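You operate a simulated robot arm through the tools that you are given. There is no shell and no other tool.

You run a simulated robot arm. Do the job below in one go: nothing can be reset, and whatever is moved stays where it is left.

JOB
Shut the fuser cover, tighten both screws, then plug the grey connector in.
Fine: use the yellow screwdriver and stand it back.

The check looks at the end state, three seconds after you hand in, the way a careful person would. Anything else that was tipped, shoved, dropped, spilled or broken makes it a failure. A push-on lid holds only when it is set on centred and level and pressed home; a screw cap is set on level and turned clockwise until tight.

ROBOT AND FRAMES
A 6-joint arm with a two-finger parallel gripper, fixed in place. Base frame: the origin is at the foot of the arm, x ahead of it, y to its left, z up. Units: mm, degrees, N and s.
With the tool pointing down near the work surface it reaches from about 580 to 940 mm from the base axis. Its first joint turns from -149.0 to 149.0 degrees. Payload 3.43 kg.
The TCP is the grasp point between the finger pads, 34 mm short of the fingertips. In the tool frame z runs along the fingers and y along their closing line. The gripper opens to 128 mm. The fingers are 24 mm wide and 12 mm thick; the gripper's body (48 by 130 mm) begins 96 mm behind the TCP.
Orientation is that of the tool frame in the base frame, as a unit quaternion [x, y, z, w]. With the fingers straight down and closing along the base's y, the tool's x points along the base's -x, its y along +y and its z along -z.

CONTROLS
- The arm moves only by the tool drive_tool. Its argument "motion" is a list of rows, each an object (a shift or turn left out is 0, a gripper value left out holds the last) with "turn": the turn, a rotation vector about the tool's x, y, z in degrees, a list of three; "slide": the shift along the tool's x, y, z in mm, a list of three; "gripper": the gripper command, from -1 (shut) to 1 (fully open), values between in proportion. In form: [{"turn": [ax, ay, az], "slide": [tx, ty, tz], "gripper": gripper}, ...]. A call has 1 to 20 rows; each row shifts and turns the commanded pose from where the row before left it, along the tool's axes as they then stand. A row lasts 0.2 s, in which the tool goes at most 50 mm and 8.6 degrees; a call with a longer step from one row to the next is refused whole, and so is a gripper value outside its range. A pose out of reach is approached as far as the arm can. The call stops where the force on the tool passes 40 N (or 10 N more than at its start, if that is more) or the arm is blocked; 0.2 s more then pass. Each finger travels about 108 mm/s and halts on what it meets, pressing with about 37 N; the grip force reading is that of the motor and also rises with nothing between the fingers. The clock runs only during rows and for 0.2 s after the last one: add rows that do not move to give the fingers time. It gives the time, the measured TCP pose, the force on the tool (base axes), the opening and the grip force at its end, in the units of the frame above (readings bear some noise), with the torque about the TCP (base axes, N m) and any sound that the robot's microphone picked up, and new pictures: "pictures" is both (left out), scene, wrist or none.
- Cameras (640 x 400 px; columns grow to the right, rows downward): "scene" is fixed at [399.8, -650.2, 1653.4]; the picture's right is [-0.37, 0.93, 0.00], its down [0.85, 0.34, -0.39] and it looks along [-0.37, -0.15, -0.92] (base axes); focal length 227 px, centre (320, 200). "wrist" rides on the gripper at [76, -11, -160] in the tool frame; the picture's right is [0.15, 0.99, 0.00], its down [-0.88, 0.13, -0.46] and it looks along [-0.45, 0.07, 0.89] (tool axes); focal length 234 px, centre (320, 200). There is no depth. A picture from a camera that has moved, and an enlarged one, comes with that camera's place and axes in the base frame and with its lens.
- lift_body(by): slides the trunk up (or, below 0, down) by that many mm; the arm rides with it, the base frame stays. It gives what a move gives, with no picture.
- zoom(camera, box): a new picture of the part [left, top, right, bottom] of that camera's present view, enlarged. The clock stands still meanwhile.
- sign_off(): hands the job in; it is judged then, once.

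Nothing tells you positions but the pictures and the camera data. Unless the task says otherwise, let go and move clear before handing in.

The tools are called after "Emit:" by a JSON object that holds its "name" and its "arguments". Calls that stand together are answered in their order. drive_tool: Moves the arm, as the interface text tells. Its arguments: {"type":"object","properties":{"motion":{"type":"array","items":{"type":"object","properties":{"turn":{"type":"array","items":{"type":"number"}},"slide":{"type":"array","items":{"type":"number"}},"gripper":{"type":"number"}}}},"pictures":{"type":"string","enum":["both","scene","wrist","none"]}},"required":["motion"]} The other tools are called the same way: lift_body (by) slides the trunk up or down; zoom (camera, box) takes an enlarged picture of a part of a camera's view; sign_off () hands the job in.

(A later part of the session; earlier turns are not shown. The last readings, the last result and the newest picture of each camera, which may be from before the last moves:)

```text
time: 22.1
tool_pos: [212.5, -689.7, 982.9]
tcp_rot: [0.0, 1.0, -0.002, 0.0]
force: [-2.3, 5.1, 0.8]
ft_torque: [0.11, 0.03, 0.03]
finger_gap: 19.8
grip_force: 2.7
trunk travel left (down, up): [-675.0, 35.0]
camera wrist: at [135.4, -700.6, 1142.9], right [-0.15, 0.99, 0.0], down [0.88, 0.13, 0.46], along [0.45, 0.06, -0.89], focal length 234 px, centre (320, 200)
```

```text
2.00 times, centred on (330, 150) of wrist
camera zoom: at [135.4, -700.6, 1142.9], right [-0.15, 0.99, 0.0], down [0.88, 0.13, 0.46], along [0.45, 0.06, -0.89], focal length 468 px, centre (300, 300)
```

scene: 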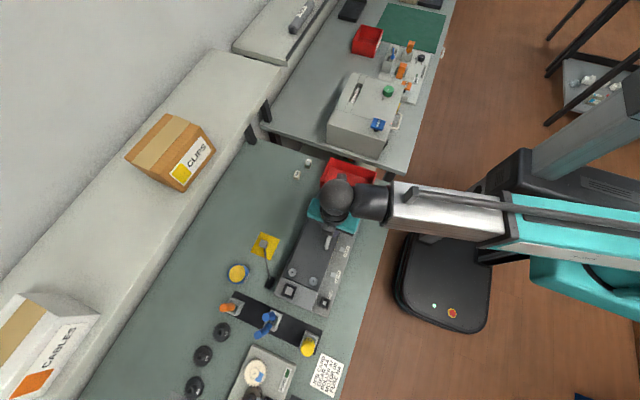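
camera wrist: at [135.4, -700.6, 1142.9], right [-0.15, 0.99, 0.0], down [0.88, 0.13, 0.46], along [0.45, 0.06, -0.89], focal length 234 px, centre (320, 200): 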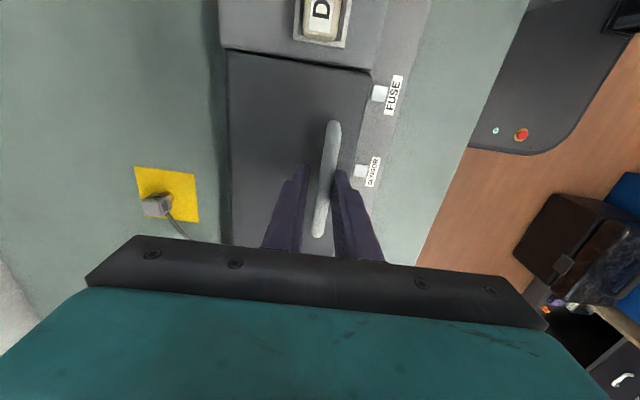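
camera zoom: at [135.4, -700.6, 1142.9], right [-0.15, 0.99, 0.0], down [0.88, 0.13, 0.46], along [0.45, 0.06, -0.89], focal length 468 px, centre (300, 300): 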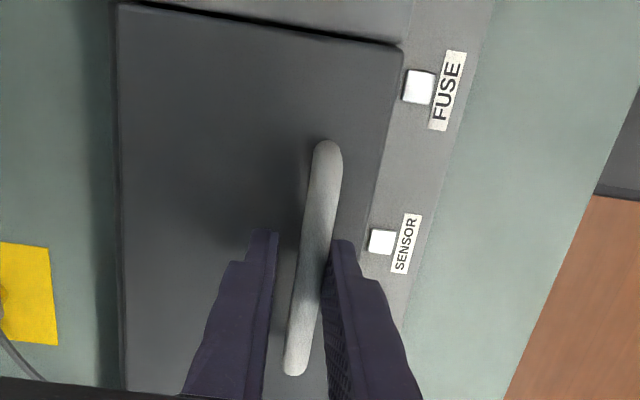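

The handle is pressing lightly on the +y finger (5 N), so I'll shift +y to let the cover settle the rest of the way.

Emit:
{"name": "drive_tool", "arguments": {"motion": [{"slide": [0, 2.5, 2]}, {"slide": [0, 2.5, 1]}, {}], "pictures": "wrist"}}

Emit:
{"name": "zoom", "arguments": {"camera": "wrist", "box": [230, 50, 430, 250]}}

Emit:
{"name": "zoom", "arguments": {"camera": "scene", "box": [260, 200, 360, 310]}}

```text
time: 22.9
tool_pos: [213.0, -684.9, 979.4]
tcp_rot: [0.0, 1.0, -0.002, 0.0]
force: [-0.2, -0.5, -0.5]
ft_torque: [0.0, -0.01, -0.01]
finger_gap: 16.8
grip_force: 0.0
trunk travel left (down, up): [-675.0, 35.0]
camera wrist: at [135.8, -695.8, 1140.0], right [-0.15, 0.99, 0.0], down [0.88, 0.13, 0.46], along [0.45, 0.06, -0.89], focal length 234 px, centre (320, 200)
```

wrist: 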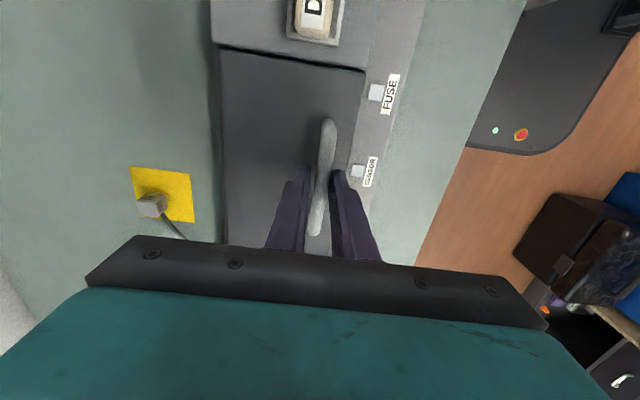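

```text
2.00 times, centred on (330, 150) of wrist
camera zoom: at [135.8, -695.8, 1140.0], right [-0.15, 0.99, 0.0], down [0.88, 0.13, 0.46], along [0.45, 0.06, -0.89], focal length 468 px, centre (300, 300)
```

zoom: 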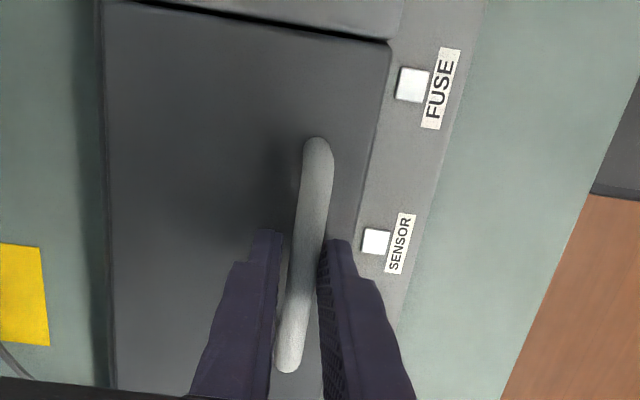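

```text
3.64 times, centred on (310, 255) of scene
camera zoom: at [399.8, -650.2, 1653.4], right [-0.37, 0.93, 0.0], down [0.85, 0.34, -0.39], along [-0.37, -0.15, -0.92], focal length 825 px, centre (356, 0)
```

zoom: 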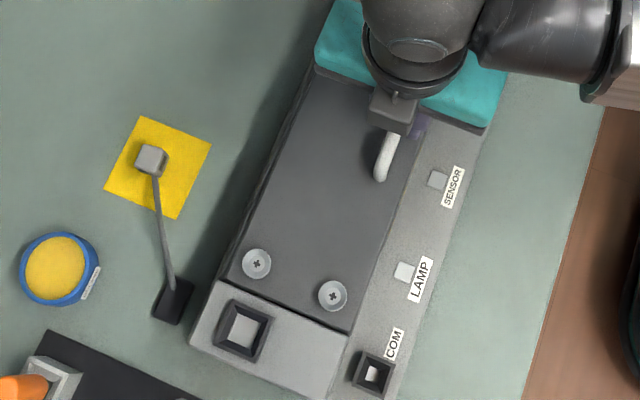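

The cover looks flush and the handle is free of load. I'll open, lift out, and press gently on the cover to confirm it's home.

Emit:
{"name": "drive_tool", "arguments": {"motion": [{"gripper": -0.45}, {}, {"slide": [0, 0, -30]}, {"slide": [0, 0, -40]}, {"slide": [-40, 0, 0], "gripper": -1}, {"slide": [-40, -5, 0]}, {}, {"slide": [0, 0, 30]}, {"slide": [0, 0, 30]}, {"slide": [0, 0, 10]}, {}], "pictures": "both"}}

```text
time: 25.3
tool_pos: [291.7, -690.1, 980.3]
tcp_rot: [-0.001, 1.0, -0.002, 0.001]
force: [-0.9, -0.1, 0.1]
ft_torque: [0.0, 0.01, -0.01]
finger_gap: 0.0
grip_force: 33.2
trunk travel left (down, up): [-675.0, 35.0]
camera wrist: at [215.4, -700.6, 1139.8], right [-0.15, 0.99, 0.0], down [0.88, 0.13, 0.46], along [0.45, 0.06, -0.89], focal length 234 px, centre (320, 200)
```

scene: 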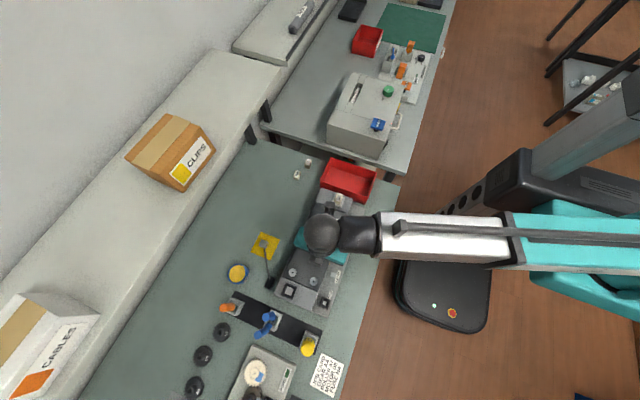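
wrist: 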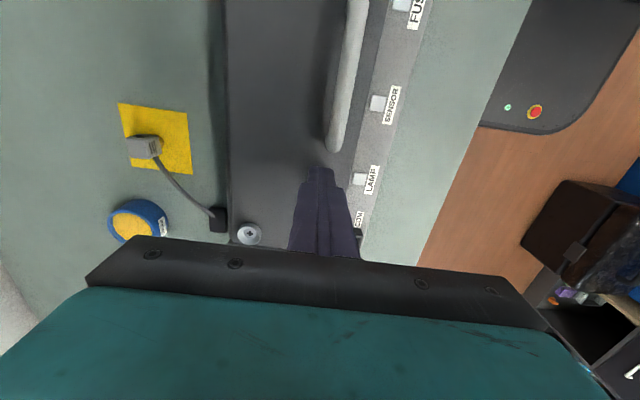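

Emit:
{"name": "drive_tool", "arguments": {"motion": [{"slide": [0, 0, 3]}, {"slide": [0, 0, 3]}, {"slide": [0, 0, 3]}, {"slide": [0, 0, 3]}, {"slide": [0, 0, 2]}, {}], "pictures": "none"}}

```text
time: 26.7
tool_pos: [291.2, -689.8, 966.7]
tcp_rot: [0.001, 1.0, -0.003, 0.001]
force: [-0.2, -5.1, 12.6]
ft_torque: [-0.09, 0.09, 0.08]
finger_gap: 0.1
grip_force: 33.1
trunk travel left (down, up): [-675.0, 35.0]
```

Contact at tip z≈933, as expected. I'll press a little harder to see whether it moves.

Emit:
{"name": "drive_tool", "arguments": {"motion": [{"slide": [0, 0, 2]}, {"slide": [0, 0, 1]}, {}], "pictures": "none"}}

```text
time: 27.5
tool_pos: [291.4, -689.3, 966.2]
tcp_rot: [0.0, 1.0, -0.004, 0.001]
force: [-1.0, 4.0, 18.3]
ft_torque: [0.16, 0.21, 0.03]
finger_gap: 0.0
grip_force: 32.7
trunk travel left (down, up): [-675.0, 35.0]
stopped in row 3: the force on the tool passed its limit at 41 N (the readings are from after the stop); the commanded pose is now the measured one
```

The cover is firmly shut (face at z≈932.5). Now I'll lift away and go look at the yellow screwdriver in the rack.

Emit:
{"name": "drive_tool", "arguments": {"motion": [{"slide": [0, 0, -40]}, {"slide": [0, 0, -40]}, {"slide": [0, 0, -40]}, {"slide": [0, 0, -40], "gripper": 0.0}, {"slide": [-40, 10, 0]}, {"slide": [-40, 10, 0]}, {"slide": [-40, 10, 0]}, {"slide": [-40, 10, 0]}, {"slide": [-40, 10, 0]}, {"slide": [-40, 0, 0]}, {"slide": [-40, 0, 0]}, {}]}}

Emit:
{"name": "zoom", "arguments": {"camera": "wrist", "box": [220, 60, 420, 230]}}

Emit:
{"name": "zoom", "arguments": {"camera": "scene", "box": [260, 250, 350, 350]}}

```text
time: 30.1
tool_pos: [571.6, -640.3, 1122.7]
tcp_rot: [0.0, 1.0, -0.003, 0.001]
force: [0.4, 0.4, 0.3]
ft_torque: [-0.02, -0.02, 0.01]
finger_gap: 63.8
grip_force: 0.1
trunk travel left (down, up): [-675.0, 35.0]
camera wrist: at [495.0, -651.2, 1283.4], right [-0.15, 0.99, -0.01], down [0.88, 0.13, 0.46], along [0.45, 0.06, -0.89], focal length 234 px, centre (320, 200)
```

scene: 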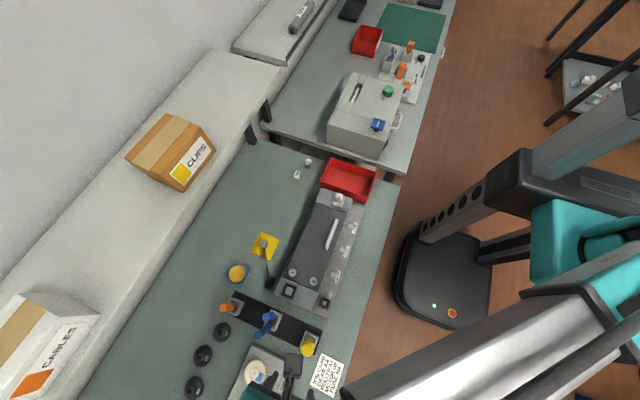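
wrist: 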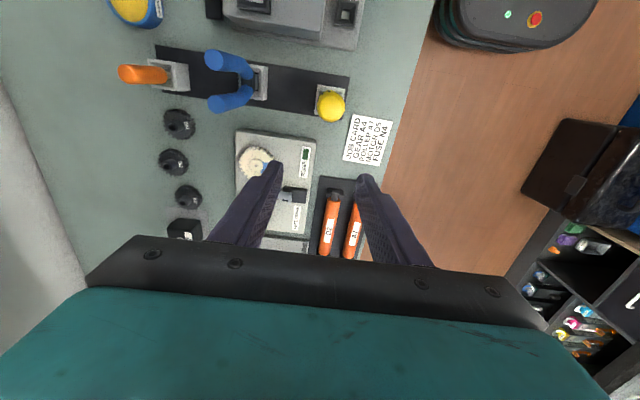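

```text
2.35 times, centred on (320, 145) of wrist
camera zoom: at [495.0, -651.2, 1283.4], right [-0.15, 0.99, -0.01], down [0.88, 0.13, 0.46], along [0.45, 0.06, -0.89], focal length 551 px, centre (320, 329)
```

zoom: 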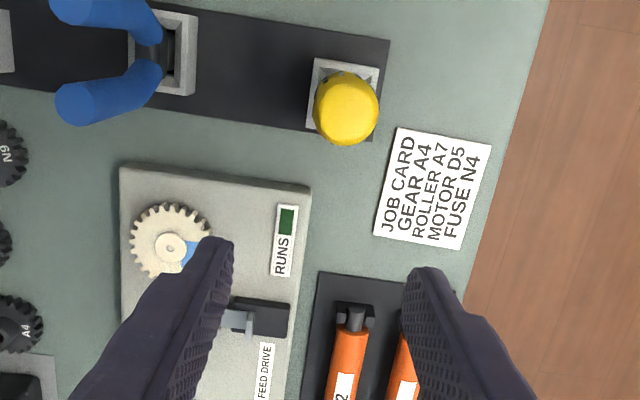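

```text
4.00 times, centred on (305, 300) of scene
camera zoom: at [399.8, -650.2, 1653.4], right [-0.37, 0.93, 0.0], down [0.85, 0.34, -0.39], along [-0.37, -0.15, -0.92], focal length 908 px, centre (380, -200)
```

zoom: 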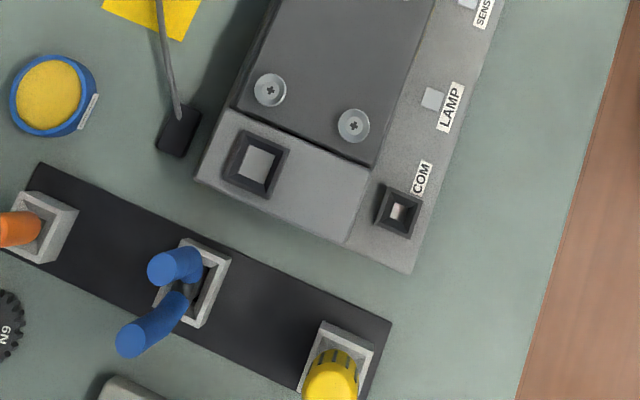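

The yellow screwdriver stands in its holder near (518, -636). I'd like a side view to learn its handle and shaft lengths, so I'll move to the +y side and turn the camera to face it.

Emit:
{"name": "drive_tool", "arguments": {"motion": [{"slide": [20, 30, 20]}, {"slide": [20, 30, 20]}, {"slide": [10, 30, 20]}, {"turn": [0, 0, 8.2]}, {"turn": [0, 0, 8.2]}, {"turn": [0, 0, 8.2]}, {"turn": [0, 0, 8.2]}, {"turn": [0, 0, 8.2]}, {"turn": [0, 0, 8.2]}, {"turn": [0, 0, 8.2]}, {"turn": [0, 0, 8.2]}, {"turn": [0, 0, 8.2]}, {"turn": [0, 0, 8.2]}, {"turn": [0, 0, 8.0]}, {}]}}

Emit:
{"name": "zoom", "arguments": {"camera": "wrist", "box": [230, 60, 430, 220]}}

```text
time: 33.3
tool_pos: [520.7, -548.7, 1064.1]
tcp_rot: [0.708, 0.706, -0.002, 0.003]
force: [0.5, 0.8, 0.5]
ft_torque: [0.04, -0.05, -0.01]
finger_gap: 63.8
grip_force: 0.1
trunk travel left (down, up): [-675.0, 35.0]
camera wrist: at [510.5, -473.2, 1222.9], right [0.99, 0.14, 0.0], down [0.13, -0.88, 0.46], along [0.07, -0.46, -0.89], focal length 234 px, centre (320, 200)
```

scene: 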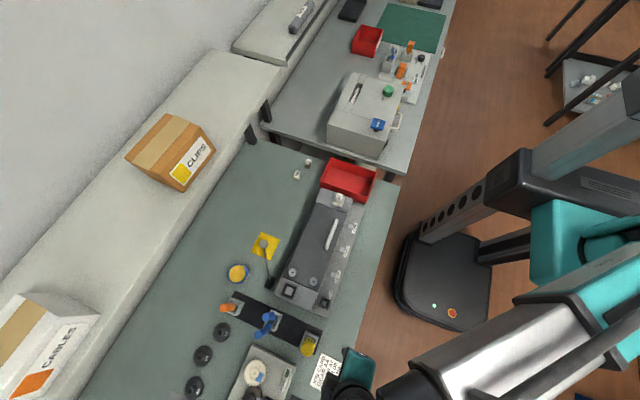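
wrist: 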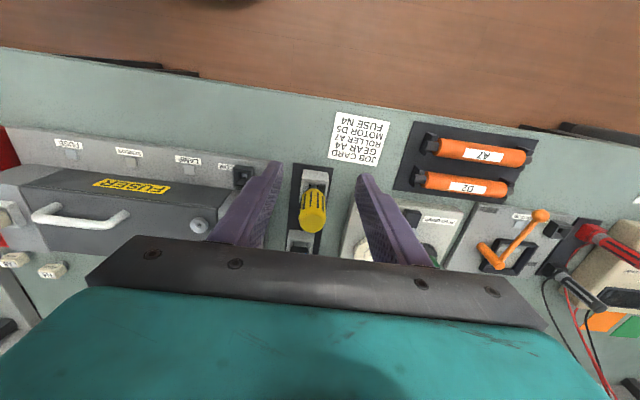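

```text
2.50 times, centred on (330, 140) of wrist
camera zoom: at [510.5, -473.2, 1222.9], right [0.99, 0.14, 0.0], down [0.13, -0.88, 0.46], along [0.07, -0.46, -0.89], focal length 585 px, centre (295, 350)
```

zoom: 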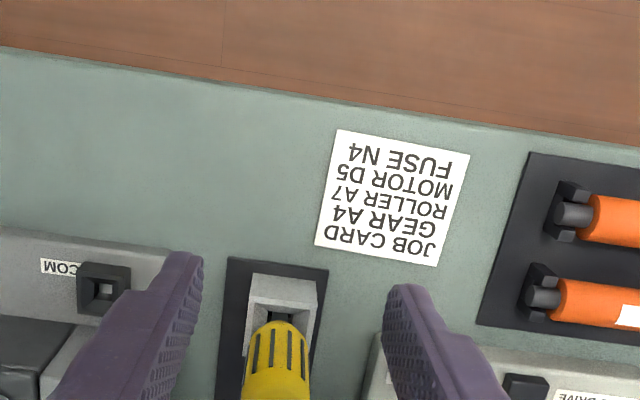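

Emit:
{"name": "zoom", "arguments": {"camera": "wrist", "box": [280, 155, 350, 240]}}

Emit:
{"name": "zoom", "arguments": {"camera": "wrist", "box": [0, 120, 280, 280]}}

```text
4.71 times, centred on (315, 198) of wrist
camera zoom: at [510.5, -473.2, 1222.9], right [0.99, 0.14, 0.0], down [0.13, -0.88, 0.46], along [0.07, -0.46, -0.89], focal length 1102 px, centre (344, 212)
```

zoom: 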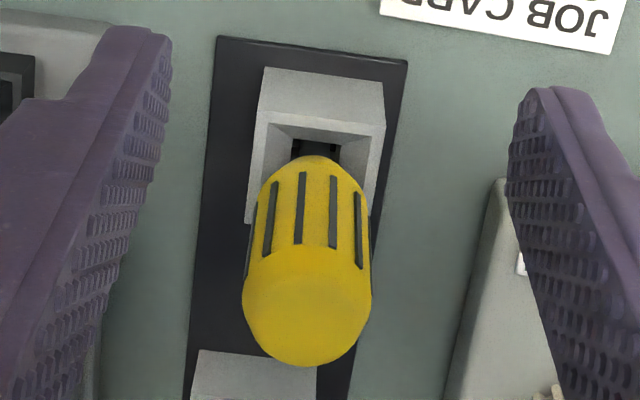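

```text
2.29 times, centred on (140, 200) of wrist
camera zoom: at [510.5, -473.2, 1222.9], right [0.99, 0.14, 0.0], down [0.13, -0.88, 0.46], along [0.07, -0.46, -0.89], focal length 535 px, centre (731, 200)
```

zoom: 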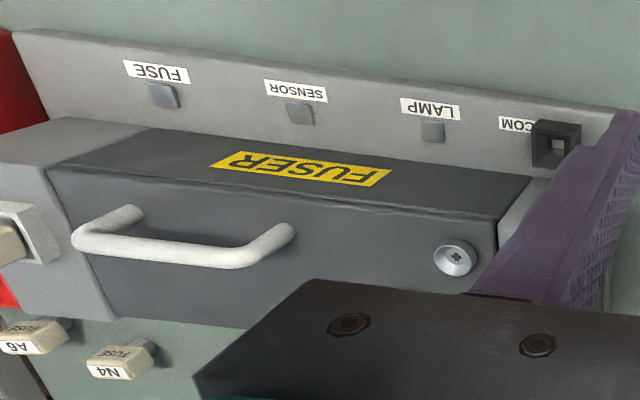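

The screwdriver is vertical at about (525, -635): handle about 34 mm across, from z≈886 to 970, with a short shaft in the holder. I'll move over it at height and verify alignment.

Emit:
{"name": "drive_tool", "arguments": {"motion": [{"slide": [-29, 1, 0], "gripper": 0.1}, {"slide": [-29, 1, 0]}, {"slide": [-28, 1.5, 0]}, {"slide": [0, 0, 20]}, {}]}}

Emit:
{"name": "zoom", "arguments": {"camera": "wrist", "box": [220, 80, 420, 240]}}

Emit:
{"name": "zoom", "arguments": {"camera": "scene", "box": [270, 300, 350, 380]}}

```text
time: 34.5
tool_pos: [526.0, -636.5, 1043.4]
tcp_rot: [0.707, 0.707, -0.002, 0.003]
force: [-0.1, 0.7, -0.6]
ft_torque: [0.0, 0.01, 0.01]
finger_gap: 70.5
grip_force: 0.1
trunk travel left (down, up): [-675.0, 35.0]
camera wrist: at [514.2, -559.5, 1203.5], right [0.99, 0.15, 0.0], down [0.13, -0.88, 0.46], along [0.07, -0.46, -0.89], focal length 234 px, centre (320, 200)
```

scene: 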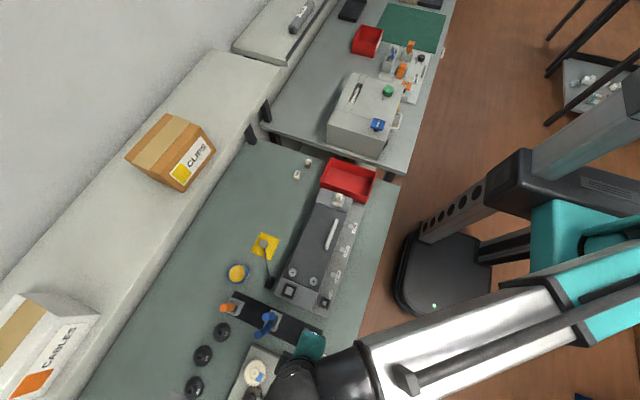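
wrist: 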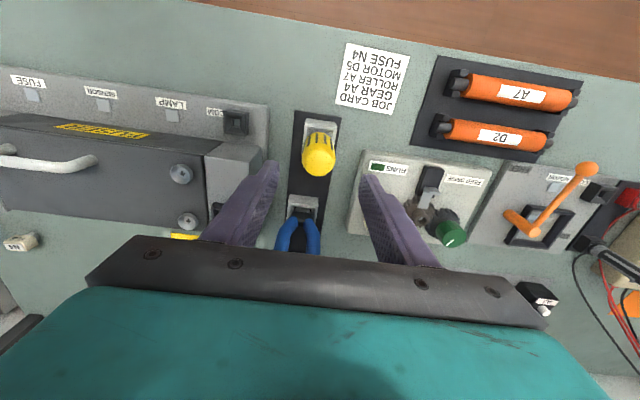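

```text
2.50 times, centred on (320, 160) of wrist
camera zoom: at [514.2, -559.5, 1203.5], right [0.99, 0.15, 0.0], down [0.13, -0.88, 0.46], along [0.07, -0.46, -0.89], focal length 585 px, centre (320, 300)
```

zoom: 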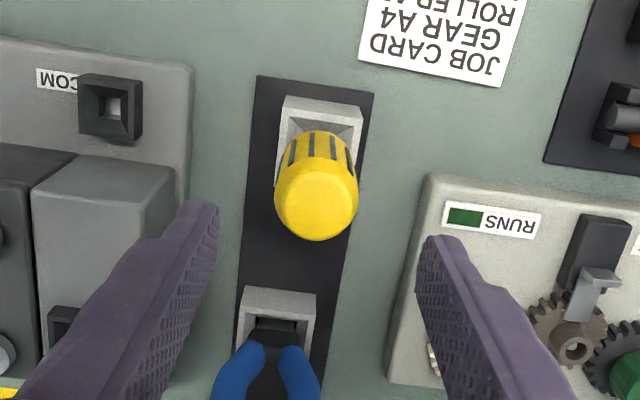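

```text
5.00 times, centred on (310, 340) of scene
camera zoom: at [399.8, -650.2, 1653.4], right [-0.37, 0.93, 0.0], down [0.85, 0.34, -0.39], along [-0.37, -0.15, -0.92], focal length 1135 px, centre (370, -500)
```

zoom: 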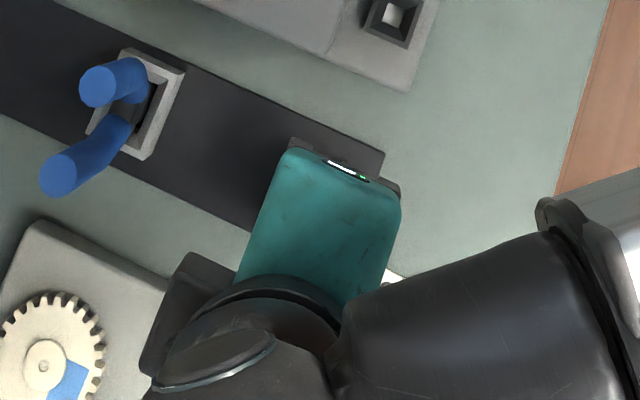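

Axis measured at (524.6, -635.4) with its top at z≈967. I'll descend to grip the handle mid-height.

Emit:
{"name": "drive_tool", "arguments": {"motion": [{"slide": [1.1, -1.4, 25]}, {"slide": [0, 0, 25]}, {"slide": [0, 0, 25]}, {"slide": [0, 0, 20]}, {"slide": [0, 0, 15]}, {}], "pictures": "wrist"}}

Emit:
{"name": "zoom", "arguments": {"camera": "wrist", "box": [240, 100, 400, 240]}}

```text
time: 35.9
tool_pos: [524.5, -638.1, 932.7]
tcp_rot: [0.707, 0.707, -0.001, 0.003]
force: [0.0, -0.3, 0.2]
ft_torque: [-0.01, 0.03, 0.0]
finger_gap: 70.6
grip_force: 0.1
trunk travel left (down, up): [-675.0, 35.0]
camera wrist: at [512.2, -560.1, 1093.8], right [0.99, 0.15, 0.0], down [0.13, -0.88, 0.46], along [0.07, -0.46, -0.89], focal length 234 px, centre (320, 200)
```

wrist: 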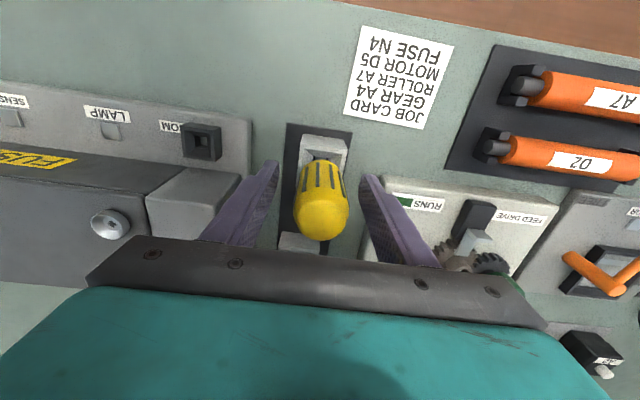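

```text
2.86 times, centred on (320, 170) of wrist
camera zoom: at [512.2, -560.1, 1093.8], right [0.99, 0.15, 0.0], down [0.13, -0.88, 0.46], along [0.07, -0.46, -0.89], focal length 669 px, centre (320, 286)
```

zoom: 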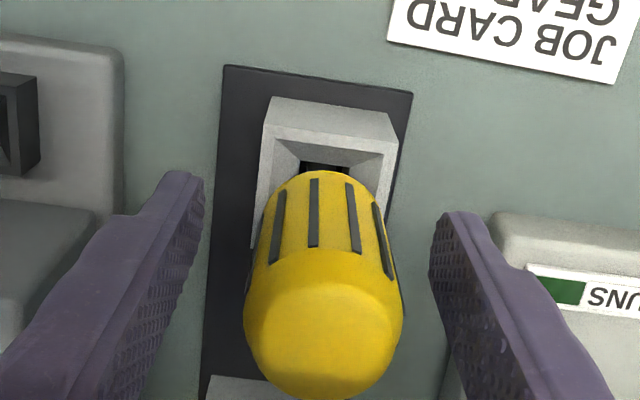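

I'll correct a slight tilt and 2.7 mm of y offset, then close on the handle.

Emit:
{"name": "drive_tool", "arguments": {"motion": [{"turn": [0.1, 0.38, 0], "slide": [2.6, 0, 0]}, {}, {"gripper": -0.3}, {"gripper": -1}, {}, {}], "pictures": "wrist"}}

Emit:
{"name": "zoom", "arguments": {"camera": "wrist", "box": [240, 100, 400, 240]}}

```text
time: 37.3
tool_pos: [525.8, -634.9, 934.5]
tcp_rot: [0.707, 0.707, -0.001, 0.001]
force: [0.1, -0.4, 0.3]
ft_torque: [0.03, -0.05, 0.01]
finger_gap: 35.5
grip_force: 36.8
trunk travel left (down, up): [-675.0, 35.0]
camera wrist: at [512.8, -558.2, 1094.5], right [0.99, 0.15, 0.0], down [0.13, -0.88, 0.46], along [0.07, -0.45, -0.89], focal length 234 px, centre (320, 200)
```

wrist: 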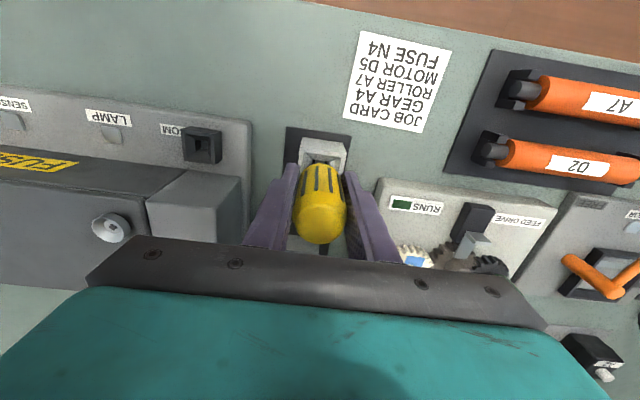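

```text
2.86 times, centred on (320, 170) of wrist
camera zoom: at [512.8, -558.2, 1094.5], right [0.99, 0.15, 0.0], down [0.13, -0.88, 0.46], along [0.07, -0.45, -0.89], focal length 669 px, centre (320, 286)
```

zoom: 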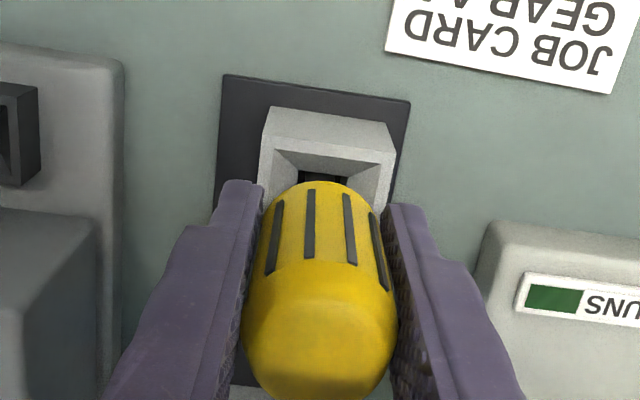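

Gripped (35.5 mm). I'll lift it straight up out of the holder and look at the blade.

Emit:
{"name": "drive_tool", "arguments": {"motion": [{"slide": [0, 0, -15]}, {"slide": [0, 0, -20]}, {"slide": [0, 0, -25]}, {"slide": [0, 0, -30]}, {"slide": [0, 0, -30]}, {"slide": [0, 0, -30]}, {}]}}

Emit:
{"name": "zoom", "arguments": {"camera": "wrist", "box": [240, 100, 400, 240]}}

Emit:
{"name": "zoom", "arguments": {"camera": "scene", "box": [250, 280, 360, 380]}}

```text
time: 38.9
tool_pos: [525.2, -633.7, 1084.5]
tcp_rot: [0.707, 0.707, -0.001, 0.001]
force: [0.3, 0.4, -1.1]
ft_torque: [0.03, 0.0, 0.01]
finger_gap: 35.3
grip_force: 37.2
trunk travel left (down, up): [-675.0, 35.0]
camera wrist: at [512.4, -558.2, 1244.3], right [0.99, 0.15, 0.0], down [0.13, -0.88, 0.46], along [0.07, -0.45, -0.89], focal length 234 px, centre (320, 200)
```

scene: 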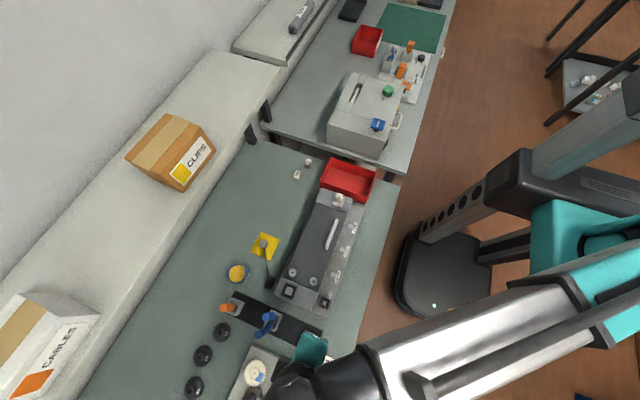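
wrist: 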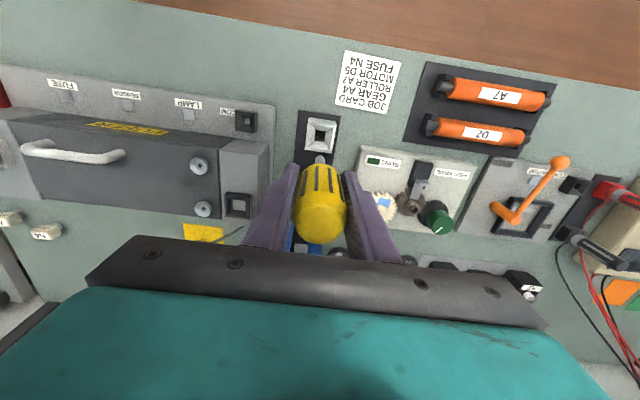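

```text
2.86 times, centred on (320, 170) of wrist
camera zoom: at [512.4, -558.2, 1244.3], right [0.99, 0.15, 0.0], down [0.13, -0.88, 0.46], along [0.07, -0.45, -0.89], focal length 669 px, centre (320, 286)
```

zoom: 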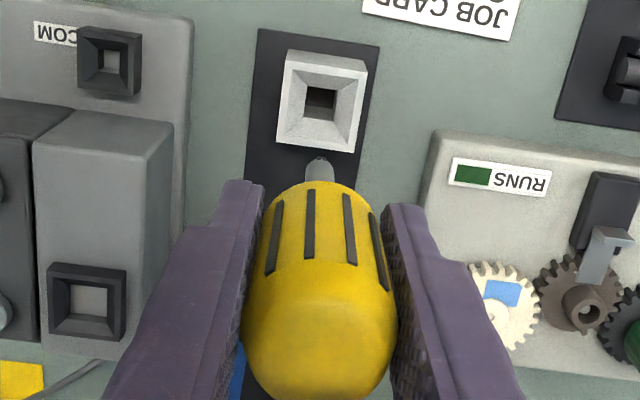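

```text
4.00 times, centred on (305, 330) of scene
camera zoom: at [399.8, -650.2, 1653.4], right [-0.37, 0.93, 0.0], down [0.85, 0.34, -0.39], along [-0.37, -0.15, -0.92], focal length 908 px, centre (380, -320)
```

zoom: 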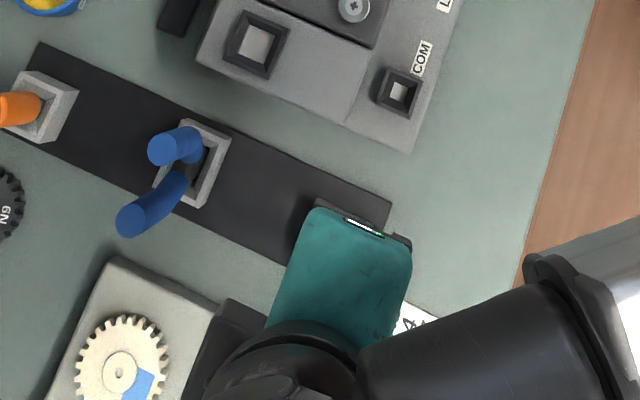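

The driver is out of the holder. I'll measure the screw heads precisely from this view and the scene camera.

Emit:
{"name": "zoom", "arguments": {"camera": "wrist", "box": [170, 140, 270, 230]}}

Emit:
{"name": "zoom", "arguments": {"camera": "scene", "box": [275, 245, 345, 315]}}

```text
4.44 times, centred on (220, 185) of wrist
camera zoom: at [512.4, -558.2, 1244.3], right [0.99, 0.15, 0.0], down [0.13, -0.88, 0.46], along [0.07, -0.45, -0.89], focal length 1041 px, centre (764, 267)
```

zoom: 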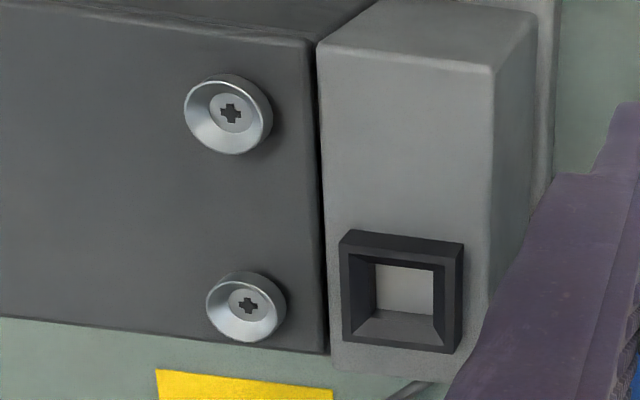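

```text
5.71 times, centred on (310, 280) of scene
camera zoom: at [399.8, -650.2, 1653.4], right [-0.37, 0.93, 0.0], down [0.85, 0.34, -0.39], along [-0.37, -0.15, -0.92], focal length 1297 px, centre (377, -257)
```

zoom: 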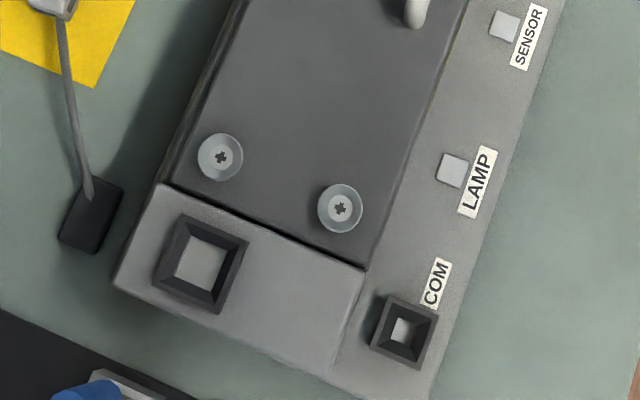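

Screw crosses measured at P≈(366, -684, 940) and Q≈(366, -752, 937). To leave room for clockwise turning, I'll first wind the wrist back about 180°, then move over screw P.

Emit:
{"name": "drive_tool", "arguments": {"motion": [{"turn": [0, 0, -8.5]}, {"turn": [0, 0, -8.5]}, {"turn": [0, 0, -8.5]}, {"turn": [0, 0, -8.5]}, {"turn": [0, 0, -8.5]}, {"turn": [0, 0, -8.5]}, {"turn": [0, 0, -8.5]}, {"turn": [0, 0, -8.5]}, {"turn": [0, 0, -8.5]}, {"turn": [0, 0, -8.5]}, {"turn": [0, 0, -8.5]}, {"turn": [0, 0, -8.5]}, {"turn": [0, 0, -8.5]}, {"turn": [0, 0, -8.5]}, {"turn": [0, 0, -8.5]}, {"turn": [0, 0, -8.5]}, {"turn": [0, 0, -8.5]}, {"turn": [0, 0, -8.5]}, {"turn": [0, 0, -8.5]}, {"turn": [0, 0, -8.5]}], "pictures": "none"}}

Emit:
{"name": "drive_tool", "arguments": {"motion": [{"turn": [0, 0, -5]}, {"turn": [0, 0, -5]}, {"slide": [13, 40, 0]}, {"slide": [13, 40, 0]}, {"slide": [13, 40, 0]}, {"slide": [12, 39, 0]}, {}]}}

```text
time: 43.1
tool_pos: [523.9, -632.4, 1084.7]
tcp_rot: [-0.643, 0.766, 0.0, 0.001]
force: [-0.8, -0.6, -1.2]
ft_torque: [-0.03, 0.0, -0.01]
finger_gap: 35.4
grip_force: 37.2
trunk travel left (down, up): [-675.0, 35.0]
```

```text
time: 44.7
tool_pos: [367.6, -684.8, 1086.2]
tcp_rot: [0.707, -0.707, 0.001, 0.001]
force: [-0.7, 0.3, -0.4]
ft_torque: [0.01, -0.02, 0.0]
finger_gap: 35.4
grip_force: 37.1
trunk travel left (down, up): [-675.0, 35.0]
camera wrist: at [377.4, -760.9, 1245.6], right [-0.99, -0.15, 0.0], down [-0.13, 0.88, 0.45], along [-0.07, 0.45, -0.89], focal length 234 px, centre (320, 200)
```

scene: 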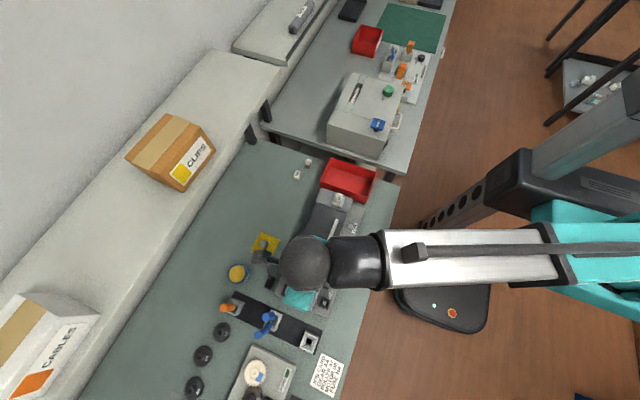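
wrist: 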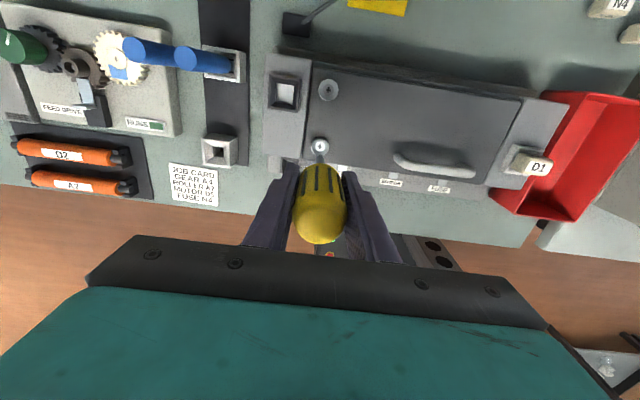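

Emit:
{"name": "zoom", "arguments": {"camera": "wrist", "box": [280, 110, 360, 210]}}

```text
4.00 times, centred on (320, 160) of wrist
camera zoom: at [377.4, -760.9, 1245.6], right [-0.99, -0.15, 0.0], down [-0.13, 0.88, 0.45], along [-0.07, 0.45, -0.89], focal length 937 px, centre (320, 360)
```

zoom: 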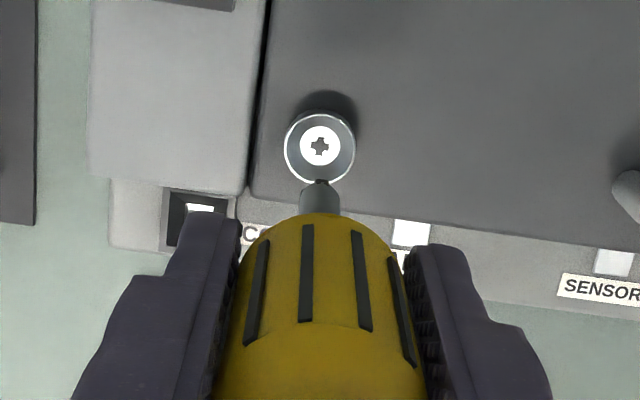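

The bit lines up with screw P in x. I'll lower partway and re-check alignment as tip and screw converge.

Emit:
{"name": "drive_tool", "arguments": {"motion": [{"slide": [0, 0, 15]}, {"slide": [0, 0, 15]}, {}], "pictures": "wrist"}}

Emit:
{"name": "zoom", "arguments": {"camera": "wrist", "box": [290, 130, 350, 210]}}

```text
time: 45.5
tool_pos: [366.5, -684.1, 1054.3]
tcp_rot: [0.708, -0.707, 0.0, 0.0]
force: [-0.7, 0.7, -0.2]
ft_torque: [0.0, -0.04, -0.04]
finger_gap: 35.5
grip_force: 37.5
trunk travel left (down, up): [-675.0, 35.0]
camera wrist: at [376.3, -760.3, 1214.5], right [-0.99, -0.15, 0.0], down [-0.13, 0.88, 0.45], along [-0.07, 0.45, -0.89], focal length 234 px, centre (320, 200)
```

wrist: 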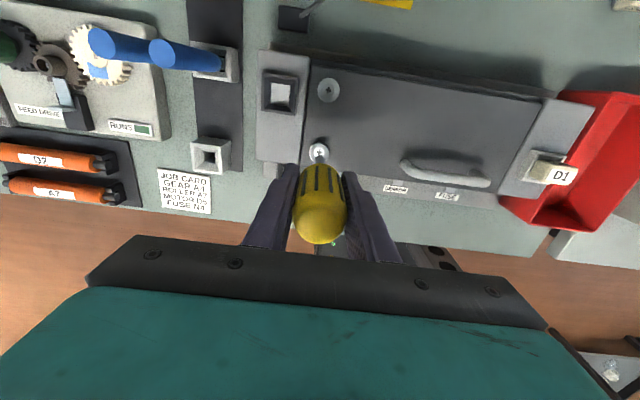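

```text
5.00 times, centred on (320, 170) of wrist
camera zoom: at [376.3, -760.3, 1214.5], right [-0.99, -0.15, 0.0], down [-0.13, 0.88, 0.45], along [-0.07, 0.45, -0.89], focal length 1171 px, centre (320, 350)
```

zoom: 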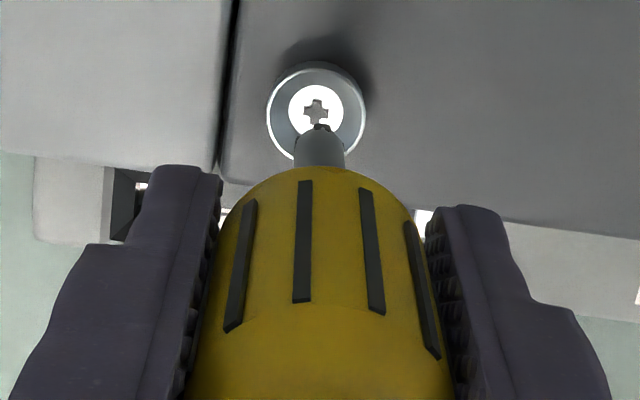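

Emit:
{"name": "drive_tool", "arguments": {"motion": [{"slide": [0, -0.8, 4]}, {"slide": [0, 0, 4]}, {}], "pictures": "wrist"}}

Emit:
{"name": "zoom", "arguments": {"camera": "wrist", "box": [300, 140, 340, 190]}}

```text
time: 46.3
tool_pos: [366.9, -685.5, 1045.9]
tcp_rot: [0.707, -0.707, 0.0, 0.001]
force: [-0.2, 0.0, -0.2]
ft_torque: [-0.03, 0.01, 0.01]
finger_gap: 35.3
grip_force: 36.3
trunk travel left (down, up): [-675.0, 35.0]
camera wrist: at [377.2, -760.4, 1206.7], right [-0.99, -0.15, 0.0], down [-0.13, 0.88, 0.45], along [-0.07, 0.45, -0.89], focal length 234 px, centre (320, 200)
```

wrist: 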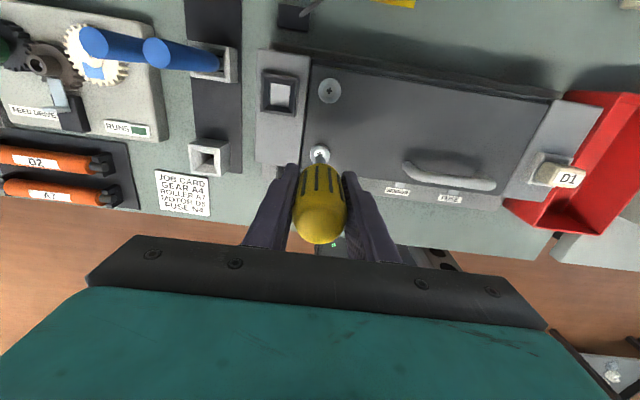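

```text
8.00 times, centred on (320, 165) of wrist
camera zoom: at [377.2, -760.4, 1206.7], right [-0.99, -0.15, 0.0], down [-0.13, 0.88, 0.45], along [-0.07, 0.45, -0.89], focal length 1873 px, centre (320, 480)
```

zoom: 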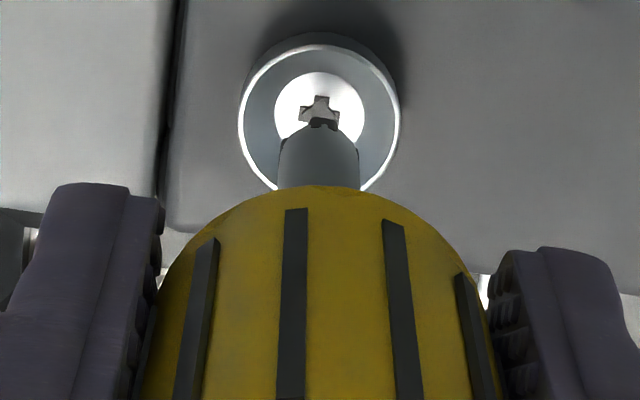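

Very close: the bit needs about 0.7 mm more in +x. I'll descend slowly until contact.

Emit:
{"name": "drive_tool", "arguments": {"motion": [{"slide": [0, -0.7, 1.5]}, {"slide": [0, 0, 1.5]}, {"slide": [0, 0, 1.5]}, {"slide": [0, 0, 1.5]}, {}], "pictures": "wrist"}}

Emit:
{"name": "zoom", "arguments": {"camera": "wrist", "box": [300, 140, 340, 190]}}

```text
time: 47.5
tool_pos: [367.8, -683.5, 1040.3]
tcp_rot: [0.707, -0.707, 0.0, 0.001]
force: [0.7, 0.1, -0.4]
ft_torque: [0.01, 0.02, 0.0]
finger_gap: 35.4
grip_force: 36.8
trunk travel left (down, up): [-675.0, 35.0]
camera wrist: at [377.9, -760.3, 1200.3], right [-0.99, -0.15, 0.0], down [-0.13, 0.88, 0.45], along [-0.07, 0.45, -0.89], focal length 234 px, centre (320, 200)
```

wrist: 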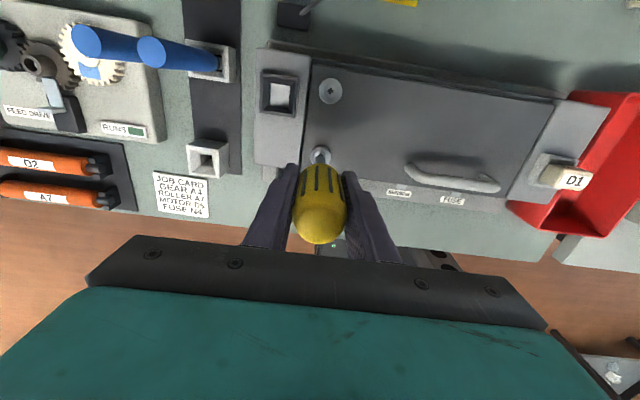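

```text
8.00 times, centred on (320, 165) of wrist
camera zoom: at [377.9, -760.3, 1200.3], right [-0.99, -0.15, 0.0], down [-0.13, 0.88, 0.45], along [-0.07, 0.45, -0.89], focal length 1873 px, centre (320, 480)
```

zoom: 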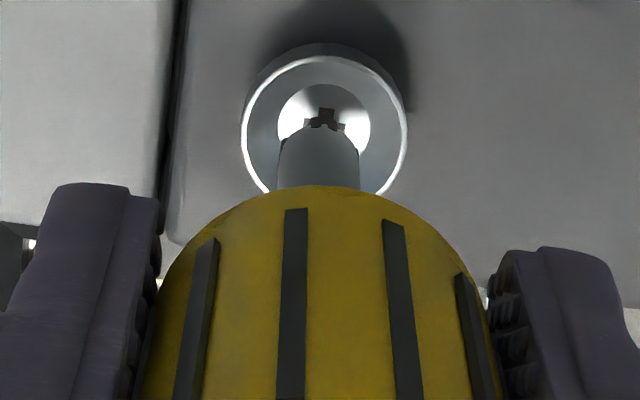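

Emit:
{"name": "drive_tool", "arguments": {"motion": [{"slide": [-0.3, 0, 1.5]}, {"slide": [-0.3, 0, 1.5]}, {"slide": [0, 0, 1]}, {}], "pictures": "none"}}

Emit:
{"name": "zoom", "arguments": {"camera": "wrist", "box": [300, 140, 340, 190]}}

```text
time: 48.5
tool_pos: [366.6, -682.4, 1036.4]
tcp_rot: [-0.707, 0.707, -0.001, -0.001]
force: [0.0, 0.7, -0.9]
ft_torque: [0.0, 0.02, -0.01]
finger_gap: 35.4
grip_force: 36.9
trunk travel left (down, up): [-675.0, 35.0]
```

```text
8.00 times, centred on (320, 165) of wrist
camera zoom: at [377.3, -759.7, 1196.3], right [-0.99, -0.15, 0.0], down [-0.13, 0.88, 0.45], along [-0.07, 0.45, -0.89], focal length 1873 px, centre (320, 480)
```

zoom: 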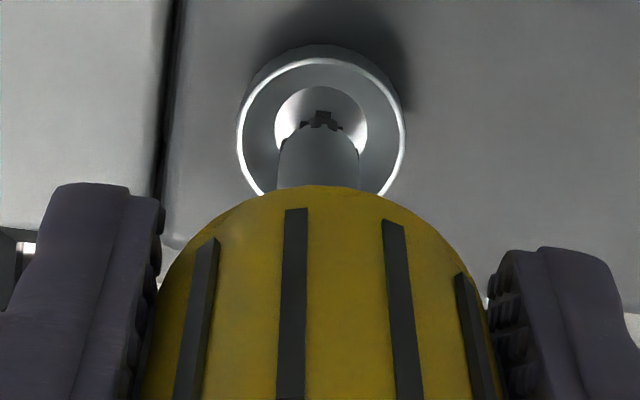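

Emit:
{"name": "drive_tool", "arguments": {"motion": [{"slide": [-0.3, 0, 1.5]}, {"slide": [-0.3, -0.3, 1.5]}, {"slide": [-0.2, 0, 1]}, {}], "pictures": "none"}}

Emit:
{"name": "zoom", "arguments": {"camera": "wrist", "box": [300, 140, 340, 190]}}

```text
time: 49.5
tool_pos: [367.1, -681.5, 1031.4]
tcp_rot: [-0.707, 0.707, 0.0, 0.0]
force: [-0.7, -0.7, -1.0]
ft_torque: [0.0, 0.0, -0.01]
finger_gap: 35.6
grip_force: 37.3
trunk travel left (down, up): [-675.0, 35.0]
```

```text
8.00 times, centred on (320, 165) of wrist
camera zoom: at [378.1, -758.9, 1192.2], right [-0.99, -0.15, 0.0], down [-0.13, 0.88, 0.45], along [-0.07, 0.45, -0.89], focal length 1873 px, centre (320, 480)
```

zoom: 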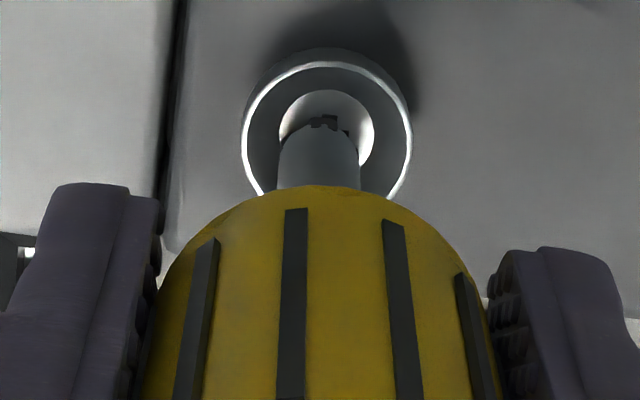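

Emit:
{"name": "drive_tool", "arguments": {"motion": [{"slide": [-0.6, 0.4, 1]}, {"slide": [-0.4, 0, 1.5]}, {"slide": [0, 0, 1.5]}, {}], "pictures": "none"}}

Emit:
{"name": "zoom", "arguments": {"camera": "wrist", "box": [300, 140, 340, 190]}}

```text
time: 50.5
tool_pos: [367.0, -682.2, 1030.5]
tcp_rot: [-0.707, 0.707, -0.002, -0.001]
force: [1.5, -11.5, 11.7]
ft_torque: [-0.91, -0.11, -0.03]
finger_gap: 35.4
grip_force: 36.8
trunk travel left (down, up): [-675.0, 35.0]
```

```text
8.00 times, centred on (320, 165) of wrist
camera zoom: at [376.8, -758.2, 1189.5], right [-0.99, -0.15, 0.0], down [-0.13, 0.88, 0.45], along [-0.07, 0.45, -0.89], focal length 1873 px, centre (320, 480)
```

zoom: 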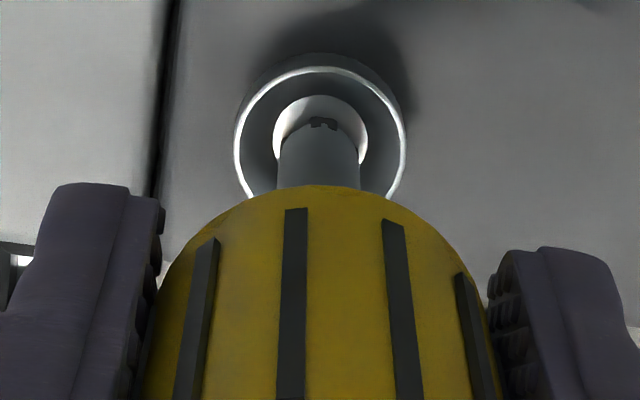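

Contact came on the cup's +y wall (force toward -y), so the bit's true axis is close to the TCP. I'll lift a little, shift about 2 mm back in -y and come down again.

Emit:
{"name": "drive_tool", "arguments": {"motion": [{"slide": [0, 0, -3]}, {"slide": [2.2, 0, 0]}, {"slide": [0, 0, 1.5]}, {"slide": [0, 0, 1.5]}, {}], "pictures": "none"}}

Emit:
{"name": "zoom", "arguments": {"camera": "wrist", "box": [300, 140, 340, 190]}}

```text
time: 51.7
tool_pos: [367.2, -682.3, 1029.5]
tcp_rot: [0.708, -0.707, 0.002, 0.001]
force: [-0.4, -4.5, 7.9]
ft_torque: [-0.3, 0.05, -0.02]
finger_gap: 35.5
grip_force: 37.5
trunk travel left (down, up): [-675.0, 35.0]
```

```text
8.00 times, centred on (320, 165) of wrist
camera zoom: at [377.4, -759.0, 1189.0], right [-0.99, -0.15, 0.0], down [-0.13, 0.88, 0.45], along [-0.07, 0.45, -0.89], focal length 1873 px, centre (320, 480)
```

zoom: 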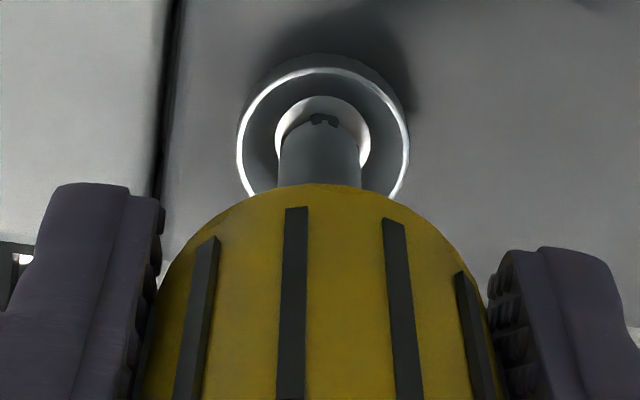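

Emit:
{"name": "drive_tool", "arguments": {"motion": [{"slide": [0, 0, -2]}, {"slide": [1.5, 0, 0]}, {"slide": [0, 0, 1]}, {"slide": [0, 0, 1.5]}, {}], "pictures": "none"}}

Emit:
{"name": "zoom", "arguments": {"camera": "wrist", "box": [300, 140, 340, 190]}}

```text
time: 52.9
tool_pos: [367.0, -684.4, 1028.7]
tcp_rot: [0.708, -0.706, 0.001, 0.0]
force: [0.3, 1.3, 9.3]
ft_torque: [0.12, -0.05, 0.01]
finger_gap: 35.2
grip_force: 37.1
trunk travel left (down, up): [-675.0, 35.0]
```

```text
8.00 times, centred on (320, 165) of wrist
camera zoom: at [377.1, -760.2, 1189.0], right [-0.99, -0.15, 0.0], down [-0.13, 0.88, 0.45], along [-0.07, 0.45, -0.89], focal length 1873 px, centre (320, 480)
```

zoom: 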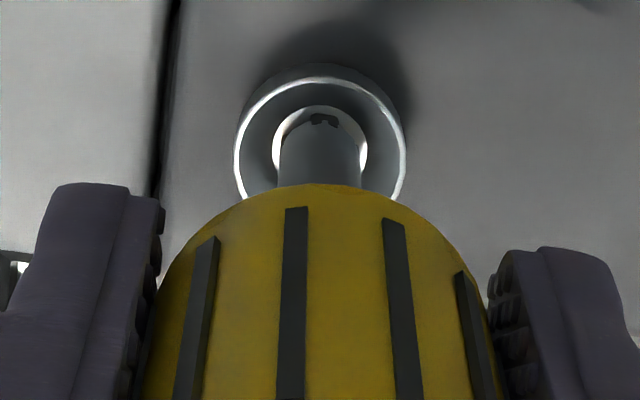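

Force is now almost purely vertical (9 N), so the bit is centred in screw P. I'll start turning clockwise while keeping light pressure.

Emit:
{"name": "drive_tool", "arguments": {"motion": [{"turn": [0, 0, 8], "slide": [0, 0, 0.2]}, {"turn": [0, 0, 8], "slide": [0, 0, 0.2]}, {"turn": [0, 0, 8], "slide": [0, 0, 0.2]}, {"turn": [0, 0, 8], "slide": [0, 0, 0.2]}, {"turn": [0, 0, 8], "slide": [0, 0, 0.2]}, {"turn": [0, 0, 8], "slide": [0, 0, 0.2]}], "pictures": "wrist"}}

Emit:
{"name": "zoom", "arguments": {"camera": "wrist", "box": [290, 130, 350, 210]}}

```text
time: 54.3
tool_pos: [366.8, -684.2, 1027.2]
tcp_rot: [-0.357, 0.934, -0.001, 0.0]
force: [-0.2, 2.2, 13.4]
ft_torque: [0.14, -0.04, 0.01]
finger_gap: 35.6
grip_force: 36.6
trunk travel left (down, up): [-675.0, 35.0]
camera wrist: at [316.4, -743.5, 1188.1], right [-0.77, 0.64, 0.0], down [0.57, 0.69, 0.46], along [0.29, 0.35, -0.89], focal length 234 px, centre (320, 200)
```

wrist: 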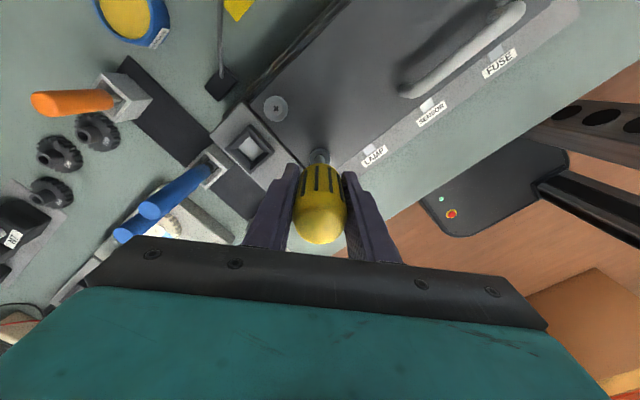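

```text
5.00 times, centred on (320, 170) of wrist
camera zoom: at [316.4, -743.5, 1188.1], right [-0.77, 0.64, 0.0], down [0.57, 0.69, 0.46], along [0.29, 0.35, -0.89], focal length 1171 px, centre (320, 350)
```

zoom: 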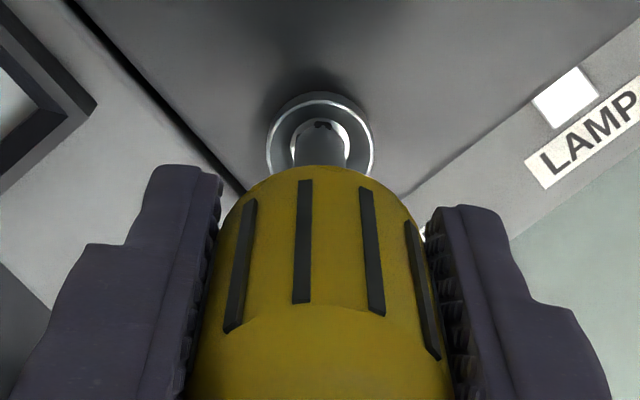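

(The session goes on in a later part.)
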